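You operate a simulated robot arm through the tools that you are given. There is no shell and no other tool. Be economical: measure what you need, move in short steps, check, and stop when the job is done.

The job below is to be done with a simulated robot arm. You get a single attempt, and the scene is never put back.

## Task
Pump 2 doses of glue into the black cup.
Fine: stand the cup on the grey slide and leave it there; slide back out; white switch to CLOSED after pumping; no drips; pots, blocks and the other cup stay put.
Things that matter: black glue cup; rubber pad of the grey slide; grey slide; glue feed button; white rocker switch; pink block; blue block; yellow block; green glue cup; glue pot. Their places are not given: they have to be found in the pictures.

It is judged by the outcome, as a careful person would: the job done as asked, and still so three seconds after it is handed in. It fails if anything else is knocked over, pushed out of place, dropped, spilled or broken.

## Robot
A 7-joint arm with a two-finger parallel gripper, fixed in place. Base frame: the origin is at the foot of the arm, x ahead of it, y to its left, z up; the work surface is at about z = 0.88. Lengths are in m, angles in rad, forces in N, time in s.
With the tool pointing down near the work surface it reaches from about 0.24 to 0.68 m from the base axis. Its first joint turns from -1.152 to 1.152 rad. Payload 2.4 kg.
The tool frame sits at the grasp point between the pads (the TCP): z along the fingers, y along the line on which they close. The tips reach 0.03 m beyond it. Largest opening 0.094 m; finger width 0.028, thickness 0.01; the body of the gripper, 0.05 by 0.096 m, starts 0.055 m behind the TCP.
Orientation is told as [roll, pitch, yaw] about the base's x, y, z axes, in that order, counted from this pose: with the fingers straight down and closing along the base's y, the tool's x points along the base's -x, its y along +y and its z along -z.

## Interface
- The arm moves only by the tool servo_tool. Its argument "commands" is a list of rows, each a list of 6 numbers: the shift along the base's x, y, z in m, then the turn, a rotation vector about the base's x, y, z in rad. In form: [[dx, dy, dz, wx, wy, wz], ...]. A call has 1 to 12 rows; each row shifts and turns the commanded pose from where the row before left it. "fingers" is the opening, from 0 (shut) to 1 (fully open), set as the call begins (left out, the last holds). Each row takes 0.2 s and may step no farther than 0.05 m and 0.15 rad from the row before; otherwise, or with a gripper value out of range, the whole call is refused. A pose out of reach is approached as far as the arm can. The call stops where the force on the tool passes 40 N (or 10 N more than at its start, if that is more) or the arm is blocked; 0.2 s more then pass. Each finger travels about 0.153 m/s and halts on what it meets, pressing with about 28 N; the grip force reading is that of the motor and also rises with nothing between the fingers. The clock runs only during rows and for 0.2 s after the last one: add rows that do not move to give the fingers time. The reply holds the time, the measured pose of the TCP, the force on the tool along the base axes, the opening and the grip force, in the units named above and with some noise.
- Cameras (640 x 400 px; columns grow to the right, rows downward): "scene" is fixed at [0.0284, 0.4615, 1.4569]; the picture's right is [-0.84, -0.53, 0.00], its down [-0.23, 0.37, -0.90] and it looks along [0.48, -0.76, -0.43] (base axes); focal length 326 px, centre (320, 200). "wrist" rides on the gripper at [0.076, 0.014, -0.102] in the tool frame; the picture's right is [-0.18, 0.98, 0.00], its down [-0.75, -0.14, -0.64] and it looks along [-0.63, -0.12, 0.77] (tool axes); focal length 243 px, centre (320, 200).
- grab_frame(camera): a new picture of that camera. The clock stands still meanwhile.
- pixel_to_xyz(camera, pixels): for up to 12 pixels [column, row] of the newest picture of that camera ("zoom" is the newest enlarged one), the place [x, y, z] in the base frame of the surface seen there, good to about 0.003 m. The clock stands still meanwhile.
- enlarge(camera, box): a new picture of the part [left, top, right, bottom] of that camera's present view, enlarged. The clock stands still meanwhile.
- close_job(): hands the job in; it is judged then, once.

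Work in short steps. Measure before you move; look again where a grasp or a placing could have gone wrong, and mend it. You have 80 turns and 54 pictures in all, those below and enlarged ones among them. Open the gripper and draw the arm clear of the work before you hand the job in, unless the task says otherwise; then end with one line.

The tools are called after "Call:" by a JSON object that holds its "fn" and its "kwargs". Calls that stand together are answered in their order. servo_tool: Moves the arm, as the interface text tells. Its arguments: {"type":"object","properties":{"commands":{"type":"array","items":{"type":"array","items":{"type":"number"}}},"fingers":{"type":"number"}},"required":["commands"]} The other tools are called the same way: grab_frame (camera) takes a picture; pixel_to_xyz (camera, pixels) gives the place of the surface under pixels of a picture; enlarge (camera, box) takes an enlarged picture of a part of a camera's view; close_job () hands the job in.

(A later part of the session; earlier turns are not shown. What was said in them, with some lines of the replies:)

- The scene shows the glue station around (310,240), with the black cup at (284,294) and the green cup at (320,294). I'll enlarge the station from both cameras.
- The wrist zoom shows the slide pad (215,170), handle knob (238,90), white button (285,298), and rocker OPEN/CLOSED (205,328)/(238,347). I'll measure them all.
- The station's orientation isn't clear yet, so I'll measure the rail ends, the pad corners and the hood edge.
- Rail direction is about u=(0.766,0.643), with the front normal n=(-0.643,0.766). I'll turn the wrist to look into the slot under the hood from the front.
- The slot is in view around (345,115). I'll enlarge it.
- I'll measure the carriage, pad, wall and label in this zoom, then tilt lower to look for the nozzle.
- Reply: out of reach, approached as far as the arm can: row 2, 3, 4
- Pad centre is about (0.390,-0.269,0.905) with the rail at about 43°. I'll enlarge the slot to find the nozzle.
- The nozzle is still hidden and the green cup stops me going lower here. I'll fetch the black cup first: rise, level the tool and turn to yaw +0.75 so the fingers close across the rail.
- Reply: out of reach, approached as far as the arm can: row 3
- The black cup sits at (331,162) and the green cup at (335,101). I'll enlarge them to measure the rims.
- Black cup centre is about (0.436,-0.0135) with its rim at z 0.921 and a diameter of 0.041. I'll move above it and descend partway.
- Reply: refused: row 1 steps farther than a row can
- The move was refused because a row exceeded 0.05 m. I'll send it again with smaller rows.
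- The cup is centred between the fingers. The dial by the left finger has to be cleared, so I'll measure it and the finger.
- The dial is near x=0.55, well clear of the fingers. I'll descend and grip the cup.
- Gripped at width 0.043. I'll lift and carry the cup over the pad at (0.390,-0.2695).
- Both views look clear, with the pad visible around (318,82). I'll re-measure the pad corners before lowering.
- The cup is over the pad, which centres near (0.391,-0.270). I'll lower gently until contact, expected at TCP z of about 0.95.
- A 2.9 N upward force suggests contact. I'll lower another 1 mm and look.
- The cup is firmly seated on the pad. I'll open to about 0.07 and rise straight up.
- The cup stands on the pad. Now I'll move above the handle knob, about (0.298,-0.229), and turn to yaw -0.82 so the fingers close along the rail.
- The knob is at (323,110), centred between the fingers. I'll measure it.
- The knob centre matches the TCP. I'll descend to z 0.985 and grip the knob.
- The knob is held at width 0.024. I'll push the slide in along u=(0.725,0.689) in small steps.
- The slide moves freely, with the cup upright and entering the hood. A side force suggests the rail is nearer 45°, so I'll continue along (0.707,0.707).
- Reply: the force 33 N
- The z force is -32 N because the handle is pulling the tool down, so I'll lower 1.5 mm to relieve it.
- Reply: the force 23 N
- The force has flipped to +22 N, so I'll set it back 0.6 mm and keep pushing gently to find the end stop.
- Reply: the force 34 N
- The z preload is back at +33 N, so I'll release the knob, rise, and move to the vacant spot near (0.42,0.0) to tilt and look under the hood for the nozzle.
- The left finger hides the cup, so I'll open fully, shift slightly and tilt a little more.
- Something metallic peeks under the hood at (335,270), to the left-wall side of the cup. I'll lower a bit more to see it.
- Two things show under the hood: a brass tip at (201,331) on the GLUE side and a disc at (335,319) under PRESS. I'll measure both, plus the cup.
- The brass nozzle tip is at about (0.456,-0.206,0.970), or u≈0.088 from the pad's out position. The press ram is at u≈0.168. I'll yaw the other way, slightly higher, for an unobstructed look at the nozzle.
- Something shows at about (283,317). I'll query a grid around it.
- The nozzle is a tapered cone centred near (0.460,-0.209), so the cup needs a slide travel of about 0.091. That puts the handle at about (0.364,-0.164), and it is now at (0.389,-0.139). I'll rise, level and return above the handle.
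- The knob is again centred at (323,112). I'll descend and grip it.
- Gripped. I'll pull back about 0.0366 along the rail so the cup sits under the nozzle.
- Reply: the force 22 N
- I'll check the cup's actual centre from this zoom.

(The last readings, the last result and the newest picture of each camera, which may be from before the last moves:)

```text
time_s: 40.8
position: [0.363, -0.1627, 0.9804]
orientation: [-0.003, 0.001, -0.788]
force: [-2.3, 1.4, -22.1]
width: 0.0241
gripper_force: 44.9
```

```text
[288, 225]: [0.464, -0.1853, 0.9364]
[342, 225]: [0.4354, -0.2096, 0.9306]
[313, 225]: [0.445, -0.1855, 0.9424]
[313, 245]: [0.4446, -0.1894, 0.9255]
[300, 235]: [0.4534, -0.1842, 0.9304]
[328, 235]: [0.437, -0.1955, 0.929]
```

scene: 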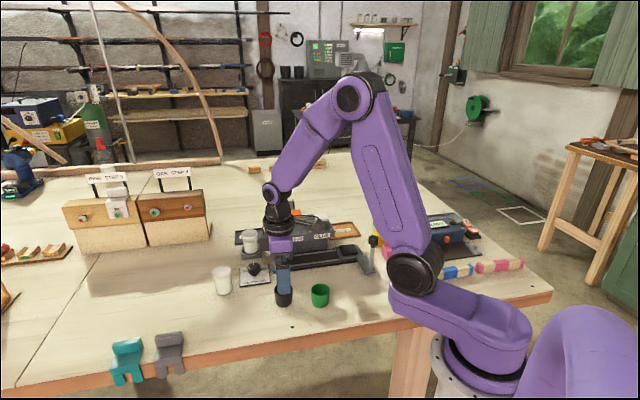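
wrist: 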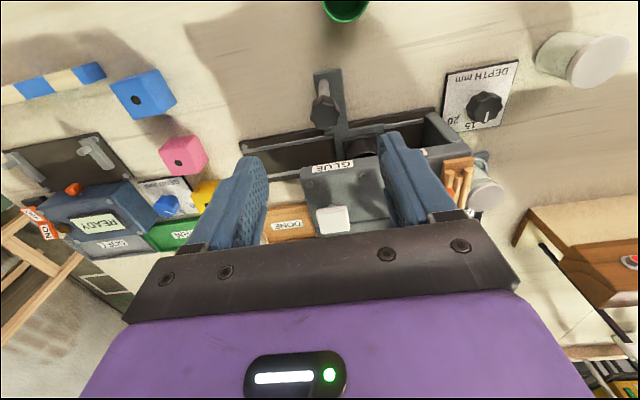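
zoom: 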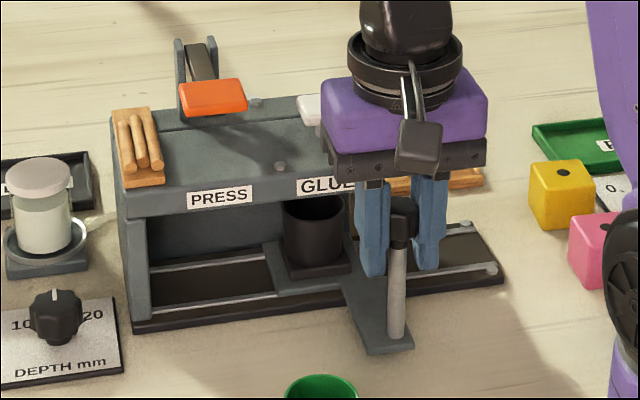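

The cup centre is about (0.456,-0.205), within a few mm of the nozzle. I'll release the knob, rise, and move above the white GLUE button with the fingers closed.

Call:
{"fn": "servo_tool", "kwargs": {"commands": [[0, 0, -0.0005, 0, 0, 0], [0, 0, 0, 0, 0, 0], [0, 0, 0.04, 0, 0, 0], [0, 0, 0.05, 0, 0, 0], [0, 0, 0.035, 0, 0, 0], [0, 0, 0, 0, 0, 0]], "fingers": 0.5}}

Call:
{"fn": "servo_tool", "kwargs": {"commands": [[0.023, -0.0148, 0, 0, 0, 0], [0.023, -0.0148, 0, 0, 0, 0], [0.023, -0.0148, 0, 0, 0, 0], [0.0232, -0.0146, 0, 0, 0, 0], [0, 0, 0, 0, 0, 0]], "fingers": 0}}

Call:
{"fn": "grab_frame", "kwargs": {"camera": "wrist"}}

Call:
{"fn": "enlarge", "kwargs": {"camera": "scene", "box": [250, 170, 390, 290]}}

```text
time_s: 42.2
position: [0.3641, -0.1621, 1.1081]
orientation: [-0.001, 0.0, -0.786]
force: [-0.2, 0.8, -0.5]
width: 0.047
gripper_force: 0.1
```

```text
time_s: 43.4
position: [0.4556, -0.2207, 1.1077]
orientation: [-0.002, 0.0, -0.787]
force: [-0.6, 0.1, 0.5]
width: 0.0001
gripper_force: 28.2
```

```text
18 pictures are left
```

wrist: 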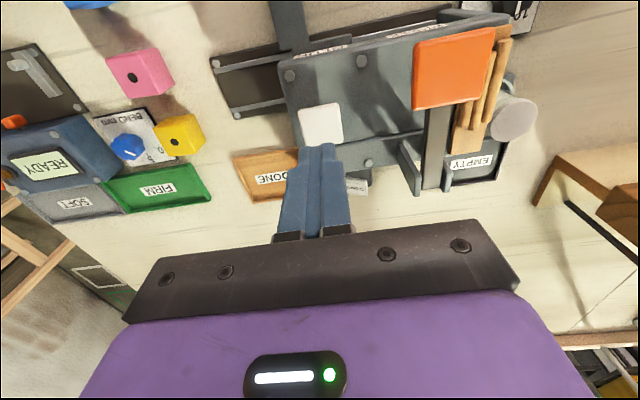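

```text
3.33 times, centred on (320, 230) of scene
```

zoom: 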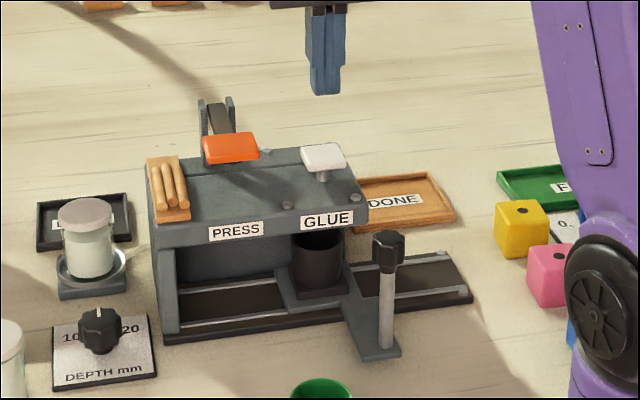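

I'll measure the white button exactly and check the rocker state before pumping.

Call:
{"fn": "pixel_to_xyz", "kwargs": {"camera": "wrist", "pixels": [[303, 110], [338, 106], [341, 138], [307, 143], [321, 124]]}}

Call:
{"fn": "enlarge", "kwargs": {"camera": "wrist", "box": [280, 90, 400, 210]}}

```text
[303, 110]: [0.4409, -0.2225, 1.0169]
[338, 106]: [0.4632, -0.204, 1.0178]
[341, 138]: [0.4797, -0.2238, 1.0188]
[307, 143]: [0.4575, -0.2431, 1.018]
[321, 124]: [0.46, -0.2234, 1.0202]
```

```text
3.33 times, centred on (340, 150) of wrist
```

zoom: 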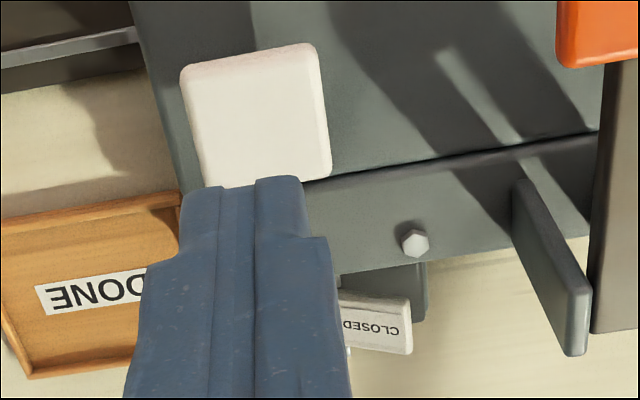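

Button centre is (0.460,-0.2235), top z 1.0185. The CLOSED face stands proud, so the switch is OPEN. I'll lower to just above the button.

Call:
{"fn": "servo_tool", "kwargs": {"commands": [[0.0045, -0.0027, -0.03, 0, 0, 0], [0, 0, -0.022, 0, 0, 0], [0, 0, 0, 0, 0, 0]]}}

Call:
{"fn": "servo_tool", "kwargs": {"commands": [[0, 0, -0.004, 0, 0, 0], [0, 0, -0.003, 0, 0, 0], [0, 0, -0.002, 0, 0, 0], [0, 0, 0, 0, 0, 0]]}}

```text
time_s: 44.2
position: [0.4595, -0.2229, 1.0557]
orientation: [-0.002, -0.002, -0.787]
force: [-0.6, -0.1, -0.2]
width: 0.0
gripper_force: 28.0
```

```text
time_s: 45.2
position: [0.4605, -0.2227, 1.0452]
orientation: [-0.001, -0.001, -0.788]
force: [0.8, 0.6, 0.3]
width: 0.0
gripper_force: 27.9
```

No force yet at z 1.045. I'll continue in small steps.

Call:
{"fn": "servo_tool", "kwargs": {"commands": [[0, 0, -0.002, 0, 0, 0], [0, 0, -0.002, 0, 0, 0], [0, 0, 0, 0, 0, 0]]}}

Call:
{"fn": "enlarge", "kwargs": {"camera": "scene", "box": [280, 190, 380, 270]}}

```text
time_s: 46.0
position: [0.4598, -0.224, 1.0422]
orientation: [-0.001, -0.001, -0.787]
force: [0.1, 0.5, 2.1]
width: 0.0
gripper_force: 27.6
```

```text
5.00 times, centred on (330, 230) of scene
```

zoom: 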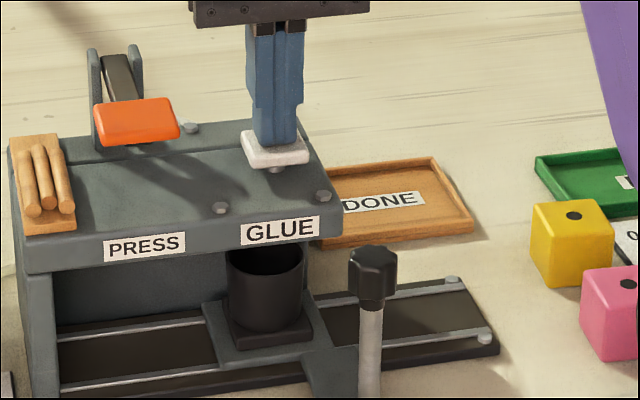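

The finger touches the button with light spring force. I'll press on to the bottom.

Call:
{"fn": "servo_tool", "kwargs": {"commands": [[0, 0, -0.002, 0, 0, 0], [0, 0, -0.002, 0, 0, 0], [0, 0, 0, 0, 0, 0]]}}

Call:
{"fn": "enlarge", "kwargs": {"camera": "scene", "box": [280, 190, 380, 270]}}

```text
time_s: 46.8
position: [0.4609, -0.2248, 1.0375]
orientation: [-0.002, -0.001, -0.786]
force: [-0.8, -0.8, 1.8]
width: 0.0004
gripper_force: 28.4
```

```text
5.00 times, centred on (330, 230) of scene
```

zoom: 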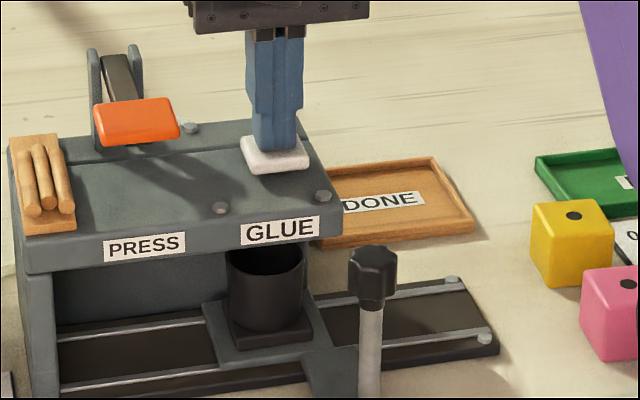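

The button is almost flush. I'll keep pressing until the force shows the bottom.

Call:
{"fn": "servo_tool", "kwargs": {"commands": [[0, 0, -0.0015, 0, 0, 0], [0, 0, -0.001, 0, 0, 0], [0, 0, 0, 0, 0, 0]]}}

```text
time_s: 47.6
position: [0.4606, -0.2237, 1.0359]
orientation: [-0.002, -0.004, -0.787]
force: [-6.0, 0.7, 18.7]
width: 0.0
gripper_force: 28.1
```

The button bottomed at z 1.036 with 18.7 N, so that is dose one. I'll release it fully, wait, and take a picture.

Call:
{"fn": "servo_tool", "kwargs": {"commands": [[0, 0, 0.005, 0, 0, 0], [0, 0, 0.01, 0, 0, 0], [0, 0, 0.01, 0, 0, 0], [0, 0, 0, 0, 0, 0], [0, 0, 0, 0, 0, 0], [0, 0, 0, 0, 0, 0]]}}

Call:
{"fn": "enlarge", "kwargs": {"camera": "scene", "box": [280, 190, 380, 270]}}

```text
time_s: 49.0
position: [0.4623, -0.2236, 1.0602]
orientation: [0.0, 0.0, -0.788]
force: [0.5, -0.1, -0.2]
width: 0.0
gripper_force: 27.9
```

```text
5.00 times, centred on (330, 230) of scene
```

zoom: 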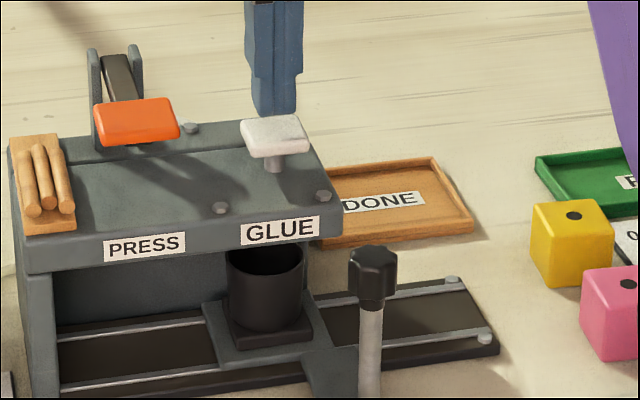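

The button has sprung back and there are no drips. Now the second press, down to the same z of about 1.036, followed by release.

Call:
{"fn": "servo_tool", "kwargs": {"commands": [[0, 0, -0.012, 0, 0, 0], [0, 0, -0.005, 0, 0, 0], [0, 0, -0.004, 0, 0, 0], [0, 0, -0.003, 0, 0, 0], [0, 0, -0.001, 0, 0, 0], [0, 0, 0, 0, 0, 0]]}}

```text
time_s: 50.4
position: [0.4616, -0.2232, 1.0363]
orientation: [-0.001, -0.001, -0.785]
force: [-3.8, 3.8, 12.0]
width: 0.0
gripper_force: 27.9
```

It bottomed again at 12 N, so that is dose two. I'll release and rise clear, and measure the lever posts and rocker before pressing CLOSED.

Call:
{"fn": "servo_tool", "kwargs": {"commands": [[0, 0, 0.005, 0, 0, 0], [0, 0, 0.02, 0, 0, 0], [0, 0, 0.05, 0, 0, 0], [0, 0, 0.04, 0, 0, 0], [0.012, -0.008, 0.01, 0, 0, 0], [0, 0, 0, 0, 0, 0]]}}

Call:
{"fn": "enlarge", "kwargs": {"camera": "wrist", "box": [260, 80, 480, 230]}}

Call:
{"fn": "pixel_to_xyz", "kwargs": {"camera": "scene", "pixels": [[299, 201], [307, 200]]}}

```text
time_s: 51.8
position: [0.4727, -0.2315, 1.1637]
orientation: [-0.002, 0.0, -0.788]
force: [-1.1, 0.5, -1.6]
width: 0.0
gripper_force: 27.9
```

```text
2.67 times, centred on (370, 155) of wrist
```

zoom: 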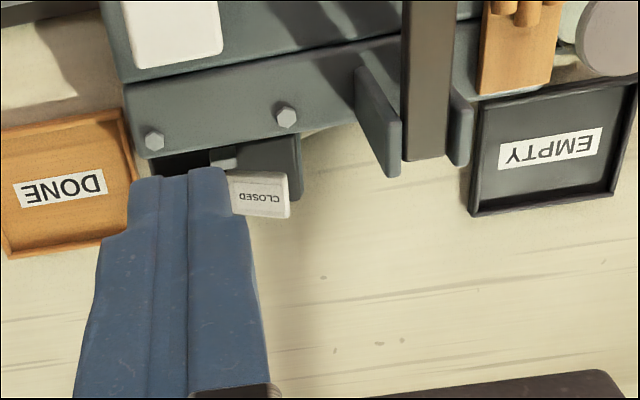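

```text
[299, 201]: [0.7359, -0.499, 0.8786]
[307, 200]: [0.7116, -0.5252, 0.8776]
```

Call:
{"fn": "pixel_to_xyz", "kwargs": {"camera": "zoom", "pixels": [[240, 182], [285, 182], [285, 212], [262, 197], [237, 207], [395, 130], [405, 160], [460, 110], [365, 75], [440, 155], [288, 175], [200, 158]]}}

```text
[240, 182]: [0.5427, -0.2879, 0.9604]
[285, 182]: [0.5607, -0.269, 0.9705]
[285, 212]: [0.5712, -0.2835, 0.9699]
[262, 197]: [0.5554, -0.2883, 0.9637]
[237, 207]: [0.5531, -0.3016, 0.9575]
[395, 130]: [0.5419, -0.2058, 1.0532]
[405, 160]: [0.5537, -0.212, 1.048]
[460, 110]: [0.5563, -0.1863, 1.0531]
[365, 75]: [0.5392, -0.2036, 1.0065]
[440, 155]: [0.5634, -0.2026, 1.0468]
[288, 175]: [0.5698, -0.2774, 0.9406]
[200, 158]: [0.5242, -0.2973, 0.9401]
```

CLOSED face spans about (0.543,-0.288) to (0.571,-0.2835), with its raised end at z 0.970 and lever posts topping at 1.053. I'll turn to yaw 0 so the camera clears the lever, and move above (0.562,-0.280).

Call:
{"fn": "servo_tool", "kwargs": {"commands": [[0.0149, -0.008, 0, 0, 0, 0.131], [0.0149, -0.008, 0, 0, 0, 0.131], [0.0149, -0.008, 0, 0, 0, 0.131], [0.0149, -0.008, 0, 0, 0, 0.131], [0.0149, -0.008, 0, 0, 0, 0.131], [0.0149, -0.0083, 0, 0, 0, 0.132], [0, 0, 0, 0, 0, 0]]}}

Call:
{"fn": "servo_tool", "kwargs": {"commands": [[0, 0, -0.05, 0, 0, 0], [0, 0, -0.05, 0, 0, 0], [0, 0, -0.045, 0, 0, 0], [0, 0, 0, 0, 0, 0]]}}

Call:
{"fn": "enlarge", "kwargs": {"camera": "scene", "box": [250, 160, 370, 260]}}

Call:
{"fn": "grab_frame", "kwargs": {"camera": "wrist"}}

```text
time_s: 53.4
position: [0.5624, -0.28, 1.1606]
orientation: [-0.003, 0.0, 0.002]
force: [0.0, -0.8, 0.1]
width: 0.0001
gripper_force: 28.5
```

```text
time_s: 54.4
position: [0.5629, -0.2795, 1.0156]
orientation: [-0.001, -0.002, 0.001]
force: [-0.3, 0.3, -0.2]
width: 0.0
gripper_force: 28.0
```

```text
4.00 times, centred on (310, 210) of scene
```

zoom: 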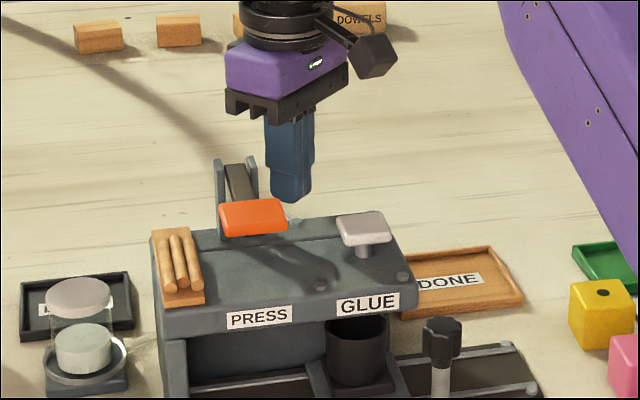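

```text
10 pictures are left
```

wrist: 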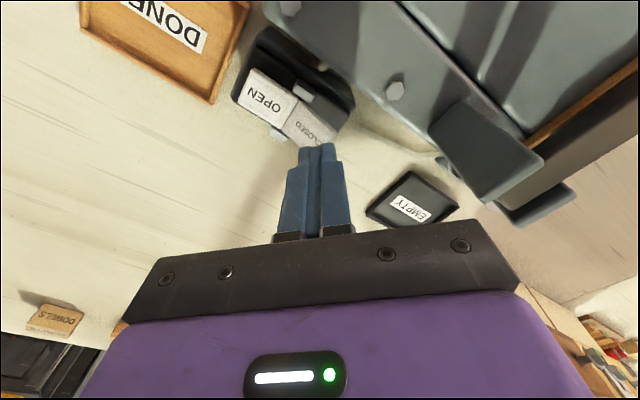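

The feed pot's level has dropped visibly, so the pump worked. The CLOSED face is under the fingertips, so I'll press down slowly.

Call:
{"fn": "servo_tool", "kwargs": {"commands": [[0, 0, -0.012, 0, 0, 0], [0, 0, -0.005, 0, 0, 0], [0, 0, -0.004, 0, 0, 0], [0, 0, 0, 0, 0, 0]]}}

```text
time_s: 55.4
position: [0.5621, -0.2805, 0.9962]
orientation: [-0.003, 0.001, 0.001]
force: [0.5, -0.2, 0.3]
width: 0.0001
gripper_force: 27.8
```

Call:
{"fn": "servo_tool", "kwargs": {"commands": [[0, 0, -0.003, 0, 0, 0], [0, 0, -0.003, 0, 0, 0], [0, 0, -0.002, 0, 0, 0], [0, 0, 0, 0, 0, 0]]}}

```text
time_s: 56.4
position: [0.561, -0.281, 0.9872]
orientation: [-0.002, -0.002, 0.0]
force: [0.4, -0.1, -0.7]
width: 0.0003
gripper_force: 27.6
```

There is little resistance; the rocker may have moved already. I'll press a little further until there is firm contact.

Call:
{"fn": "servo_tool", "kwargs": {"commands": [[0, 0, -0.002, 0, 0, 0], [0, 0, -0.002, 0, 0, 0], [0, 0, 0, 0, 0, 0]]}}

Call:
{"fn": "enlarge", "kwargs": {"camera": "wrist", "box": [220, 30, 370, 160]}}

```text
time_s: 57.2
position: [0.5617, -0.2799, 0.9854]
orientation: [-0.002, -0.004, -0.002]
force: [-8.7, 5.0, 27.4]
width: 0.0
gripper_force: 27.9
```

```text
3.08 times, centred on (295, 95) of wrist
```

zoom: 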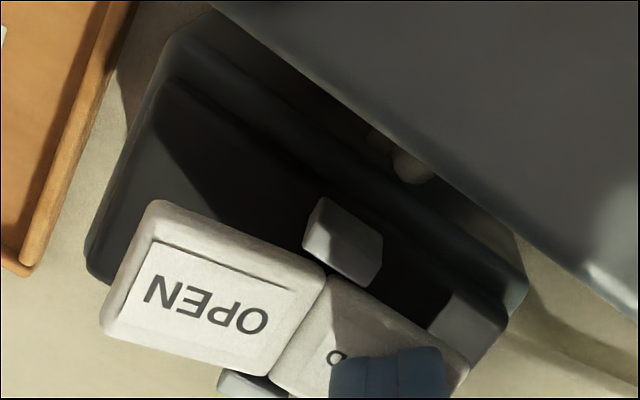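

It bottomed at 27 N and the OPEN side has risen. I'll lift off and check the switch stays put.

Call:
{"fn": "servo_tool", "kwargs": {"commands": [[0, 0, 0.005, 0, 0, 0], [0, 0, 0.03, 0, 0, 0], [0, 0, 0.05, 0, 0, 0], [0, 0, 0.05, 0, 0, 0], [0, 0, 0.035, 0, 0, 0], [0, 0, 0, 0, 0, 0]]}}

Call:
{"fn": "enlarge", "kwargs": {"camera": "wrist", "box": [250, 70, 370, 190]}}

```text
time_s: 58.6
position: [0.5616, -0.2806, 1.1525]
orientation: [0.0, 0.0, 0.001]
force: [-0.5, 0.1, -0.1]
width: 0.0002
gripper_force: 27.5
```

```text
3.33 times, centred on (310, 130) of wrist
```

zoom: 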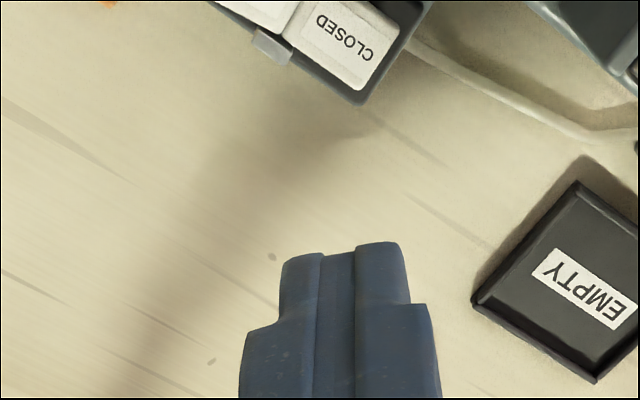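

CLOSED now lies flat facing up. Next I'll go back above the handle at (0.3635,-0.163) with yaw -0.787.

Call:
{"fn": "servo_tool", "kwargs": {"commands": [[-0.033, 0.0196, 0, 0, 0, -0.131], [-0.033, 0.0196, 0, 0, 0, -0.131], [-0.033, 0.0196, 0, 0, 0, -0.131], [-0.033, 0.0196, 0, 0, 0, -0.131], [-0.033, 0.0196, 0, 0, 0, -0.131], [-0.033, 0.0196, 0, 0, 0, -0.132], [0, 0, -0.045, 0, 0, 0], [0, 0, 0, 0, 0, 0]], "fingers": 0.7}}

Call:
{"fn": "grab_frame", "kwargs": {"camera": "wrist"}}

Call:
{"fn": "pixel_to_xyz", "kwargs": {"camera": "wrist", "pixels": [[323, 112], [323, 120]]}}

```text
time_s: 60.4
position: [0.364, -0.1629, 1.1053]
orientation: [0.0, -0.002, -0.787]
force: [1.7, -0.1, 1.0]
width: 0.0658
gripper_force: 0.1
```

```text
7 pictures are left
```

wrist: 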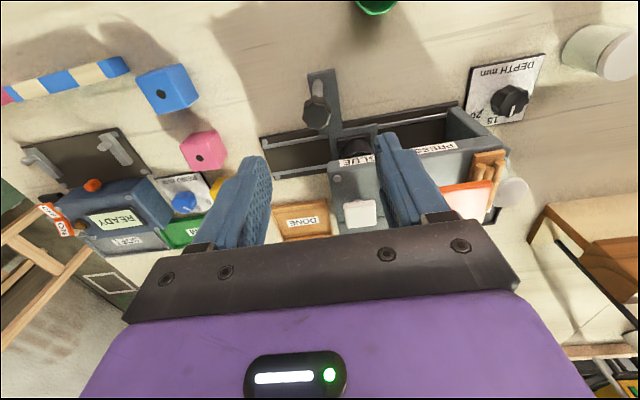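

```text
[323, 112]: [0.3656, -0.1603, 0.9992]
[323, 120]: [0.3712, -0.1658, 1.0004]
```

The knob is at (317,112), slightly left of centre, so I'll shift 3 mm, descend and grip.

Call:
{"fn": "servo_tool", "kwargs": {"commands": [[-0.002, -0.002, -0.05, 0, 0, 0], [0, 0, -0.05, 0, 0, 0], [0, 0, -0.023, 0, 0, 0], [0, 0, 0, 0, 0, 0]]}}

Call:
{"fn": "servo_tool", "kwargs": {"commands": [[0, 0, 0, 0, 0, 0], [0, 0, 0, 0, 0, 0], [0, 0, 0, 0, 0, 0]], "fingers": 0.1}}

```text
time_s: 61.4
position: [0.3627, -0.1631, 0.9824]
orientation: [-0.001, -0.001, -0.788]
force: [0.2, -0.2, -0.6]
width: 0.0656
gripper_force: 0.0
```

```text
time_s: 62.2
position: [0.3619, -0.1629, 0.9815]
orientation: [-0.001, -0.002, -0.788]
force: [0.2, -3.6, -8.6]
width: 0.0247
gripper_force: 44.9
```

I'll pull the slide back out smoothly along the rail.

Call:
{"fn": "servo_tool", "kwargs": {"commands": [[-0.0035, -0.0035, 0, 0, 0, 0], [-0.006, -0.006, 0, 0, 0, 0], [-0.008, -0.008, 0, 0, 0, 0], [-0.008, -0.008, 0, 0, 0, 0], [-0.006, -0.006, 0, 0, 0, 0], [-0.0035, -0.0035, 0, 0, 0, 0], [0, 0, 0, 0, 0, 0]]}}

```text
time_s: 63.8
position: [0.3275, -0.1996, 0.9843]
orientation: [-0.003, 0.005, -0.787]
force: [-1.4, 2.9, -30.3]
width: 0.0243
gripper_force: 44.8
```

Travel is fine. I'll relieve the z load by 0.8 mm and pull the remaining 28 mm per axis to the out stop.

Call:
{"fn": "servo_tool", "kwargs": {"commands": [[0, 0, -0.0008, 0, 0, 0], [-0.0035, -0.0035, 0, 0, 0, 0], [-0.006, -0.006, 0, 0, 0, 0], [-0.007, -0.007, 0, 0, 0, 0], [-0.006, -0.006, 0, 0, 0, 0], [-0.0035, -0.0035, 0, 0, 0, 0], [-0.002, -0.002, 0, 0, 0, 0], [0, 0, 0, 0, 0, 0]]}}

```text
time_s: 65.6
position: [0.2987, -0.2272, 0.9841]
orientation: [-0.002, -0.001, -0.787]
force: [-8.6, 6.3, 18.8]
width: 0.0243
gripper_force: 45.0
```

It is at the original position. I'll nudge 1 mm further to confirm the stop.

Call:
{"fn": "servo_tool", "kwargs": {"commands": [[-0.001, -0.001, 0.0003, 0, 0, 0], [0, 0, 0, 0, 0, 0]]}}

```text
time_s: 66.2
position: [0.299, -0.228, 0.9835]
orientation: [0.001, -0.001, -0.785]
force: [-2.0, 10.6, -1.4]
width: 0.0242
gripper_force: 45.0
```

The slide is at the stop, with position unchanged and force rising. I'll release, rise and look.

Call:
{"fn": "servo_tool", "kwargs": {"commands": [[0.0005, 0.0005, 0, 0, 0, 0], [0, 0, 0, 0, 0, 0], [0, 0, 0.04, 0, 0, 0], [0, 0, 0.05, 0, 0, 0], [0, 0, 0.05, 0, 0, 0], [-0.005, 0.03, 0.04, 0, 0, 0], [-0.005, 0.03, 0.04, 0, 0, 0], [0, 0, 0, 0, 0, 0]], "fingers": 0.7}}

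Call:
{"fn": "enlarge", "kwargs": {"camera": "scene", "box": [240, 180, 400, 310]}}

Call:
{"fn": "grab_frame", "kwargs": {"camera": "wrist"}}

```text
refused: row 6 steps farther than a row can; nothing moved
```

```text
3.08 times, centred on (320, 245) of scene
```

zoom: 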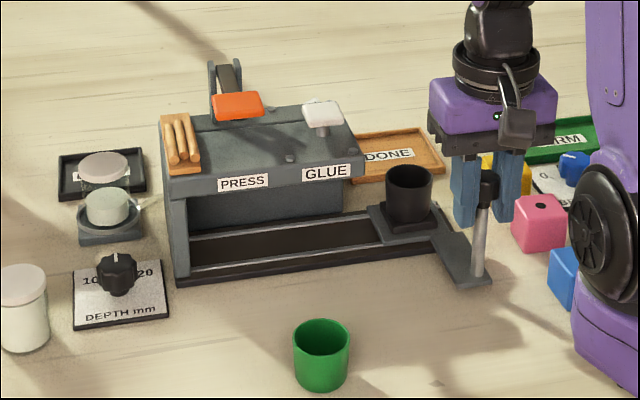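

```text
5 pictures are left
```

wrist: 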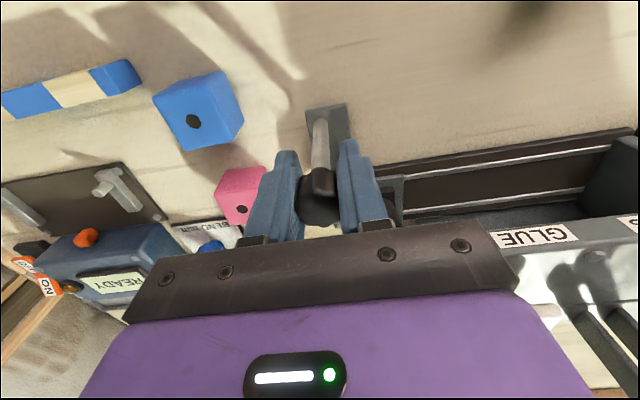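

That was refused over a row size. The scene shows the cup upright on the slide, the slide out and a clean track. I'll resend the retreat with smaller rows.

Call:
{"fn": "servo_tool", "kwargs": {"commands": [[0.0005, 0.0005, 0, 0, 0, 0], [0, 0, 0, 0, 0, 0], [0, 0, 0.04, 0, 0, 0], [0, 0, 0.045, 0, 0, 0], [0, 0, 0.045, 0, 0, 0], [-0.003, 0.02, 0.04, 0, 0, 0], [-0.003, 0.02, 0.04, 0, 0, 0], [0, 0, 0, 0, 0, 0]], "fingers": 0.7}}

Call:
{"fn": "grab_frame", "kwargs": {"camera": "wrist"}}

```text
time_s: 68.0
position: [0.2909, -0.1869, 1.1956]
orientation: [0.0, 0.0, -0.787]
force: [-0.1, 1.6, -0.2]
width: 0.066
gripper_force: 0.1
```

```text
4 pictures are left
```

wrist: 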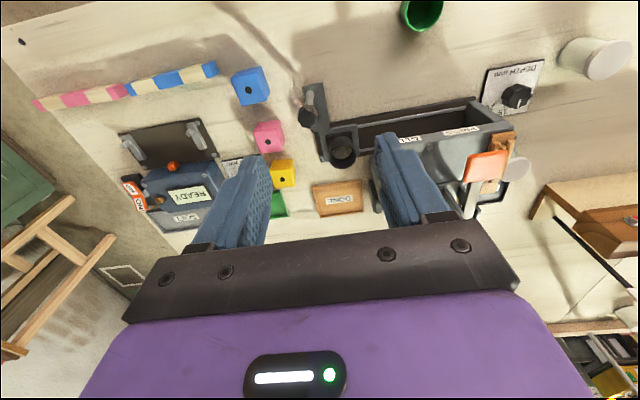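

I'll look into the cup and at the track for drips.

Call:
{"fn": "enlarge", "kwargs": {"camera": "wrist", "box": [300, 80, 400, 180]}}

```text
4.00 times, centred on (350, 130) of wrist
```

zoom: 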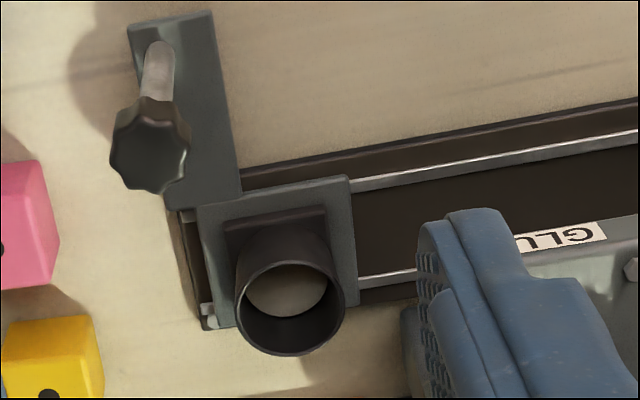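

The cup holds glue and the track is clean. I'll return to the start pose, open the gripper, and check the rocker once more.

Call:
{"fn": "servo_tool", "kwargs": {"commands": [[-0.002, -0.004, 0.008, 0, 0, 0.131], [-0.002, -0.004, 0.008, 0, 0, 0.131], [-0.002, -0.004, 0.008, 0, 0, 0.131], [-0.002, -0.004, 0.008, 0, 0, 0.131], [-0.002, -0.004, 0.008, 0, 0, 0.131], [-0.002, -0.005, 0.006, 0, 0, 0.132], [0, 0, 0, 0, 0, 0]], "fingers": 1}}

Call:
{"fn": "enlarge", "kwargs": {"camera": "wrist", "box": [270, 150, 410, 240]}}

Call:
{"fn": "pixel_to_xyz", "kwargs": {"camera": "zoom", "pixels": [[110, 230], [150, 262], [180, 265], [205, 305]]}}

Call:
{"fn": "grab_frame", "kwargs": {"camera": "scene"}}

```text
time_s: 69.6
position: [0.2814, -0.2137, 1.2396]
orientation: [0.0, 0.0, 0.003]
force: [-0.4, 0.3, 0.2]
width: 0.0941
gripper_force: 0.0
```

```text
4.44 times, centred on (340, 195) of wrist
```

zoom: 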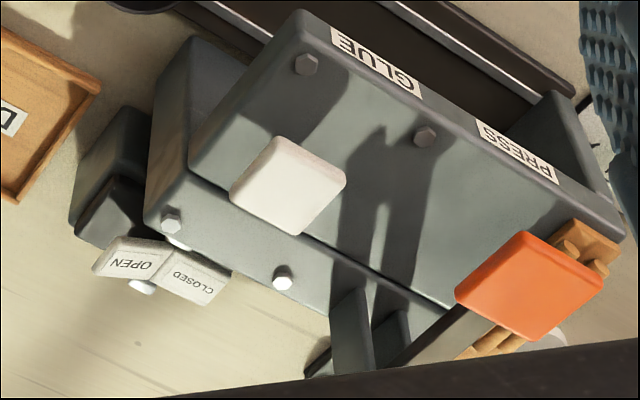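

```text
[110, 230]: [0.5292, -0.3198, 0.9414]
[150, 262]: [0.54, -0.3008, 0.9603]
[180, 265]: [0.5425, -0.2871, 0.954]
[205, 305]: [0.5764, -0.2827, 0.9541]
```

```text
1 pictures are left
```

scene: 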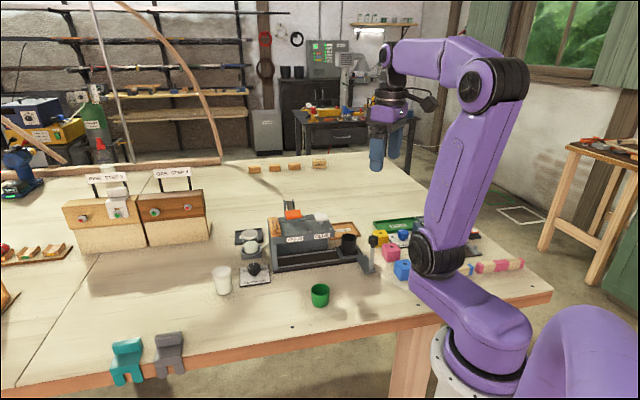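

The rocker is flipped: CLOSED lies flat at z 0.954 and OPEN is raised. The cup is on the slide, the slide is out, everything else is in place and the arm is clear, so I'm handing in.

Call:
{"fn": "close_job", "kwargs": {}}

```text
The job is handed in.
```

I pressed the glue button fully twice, and the black cup now holds glue and stands on the slide. The slide is back out, the white switch is on CLOSED, I saw no drips, and the pots, blocks and green cup are where they were.
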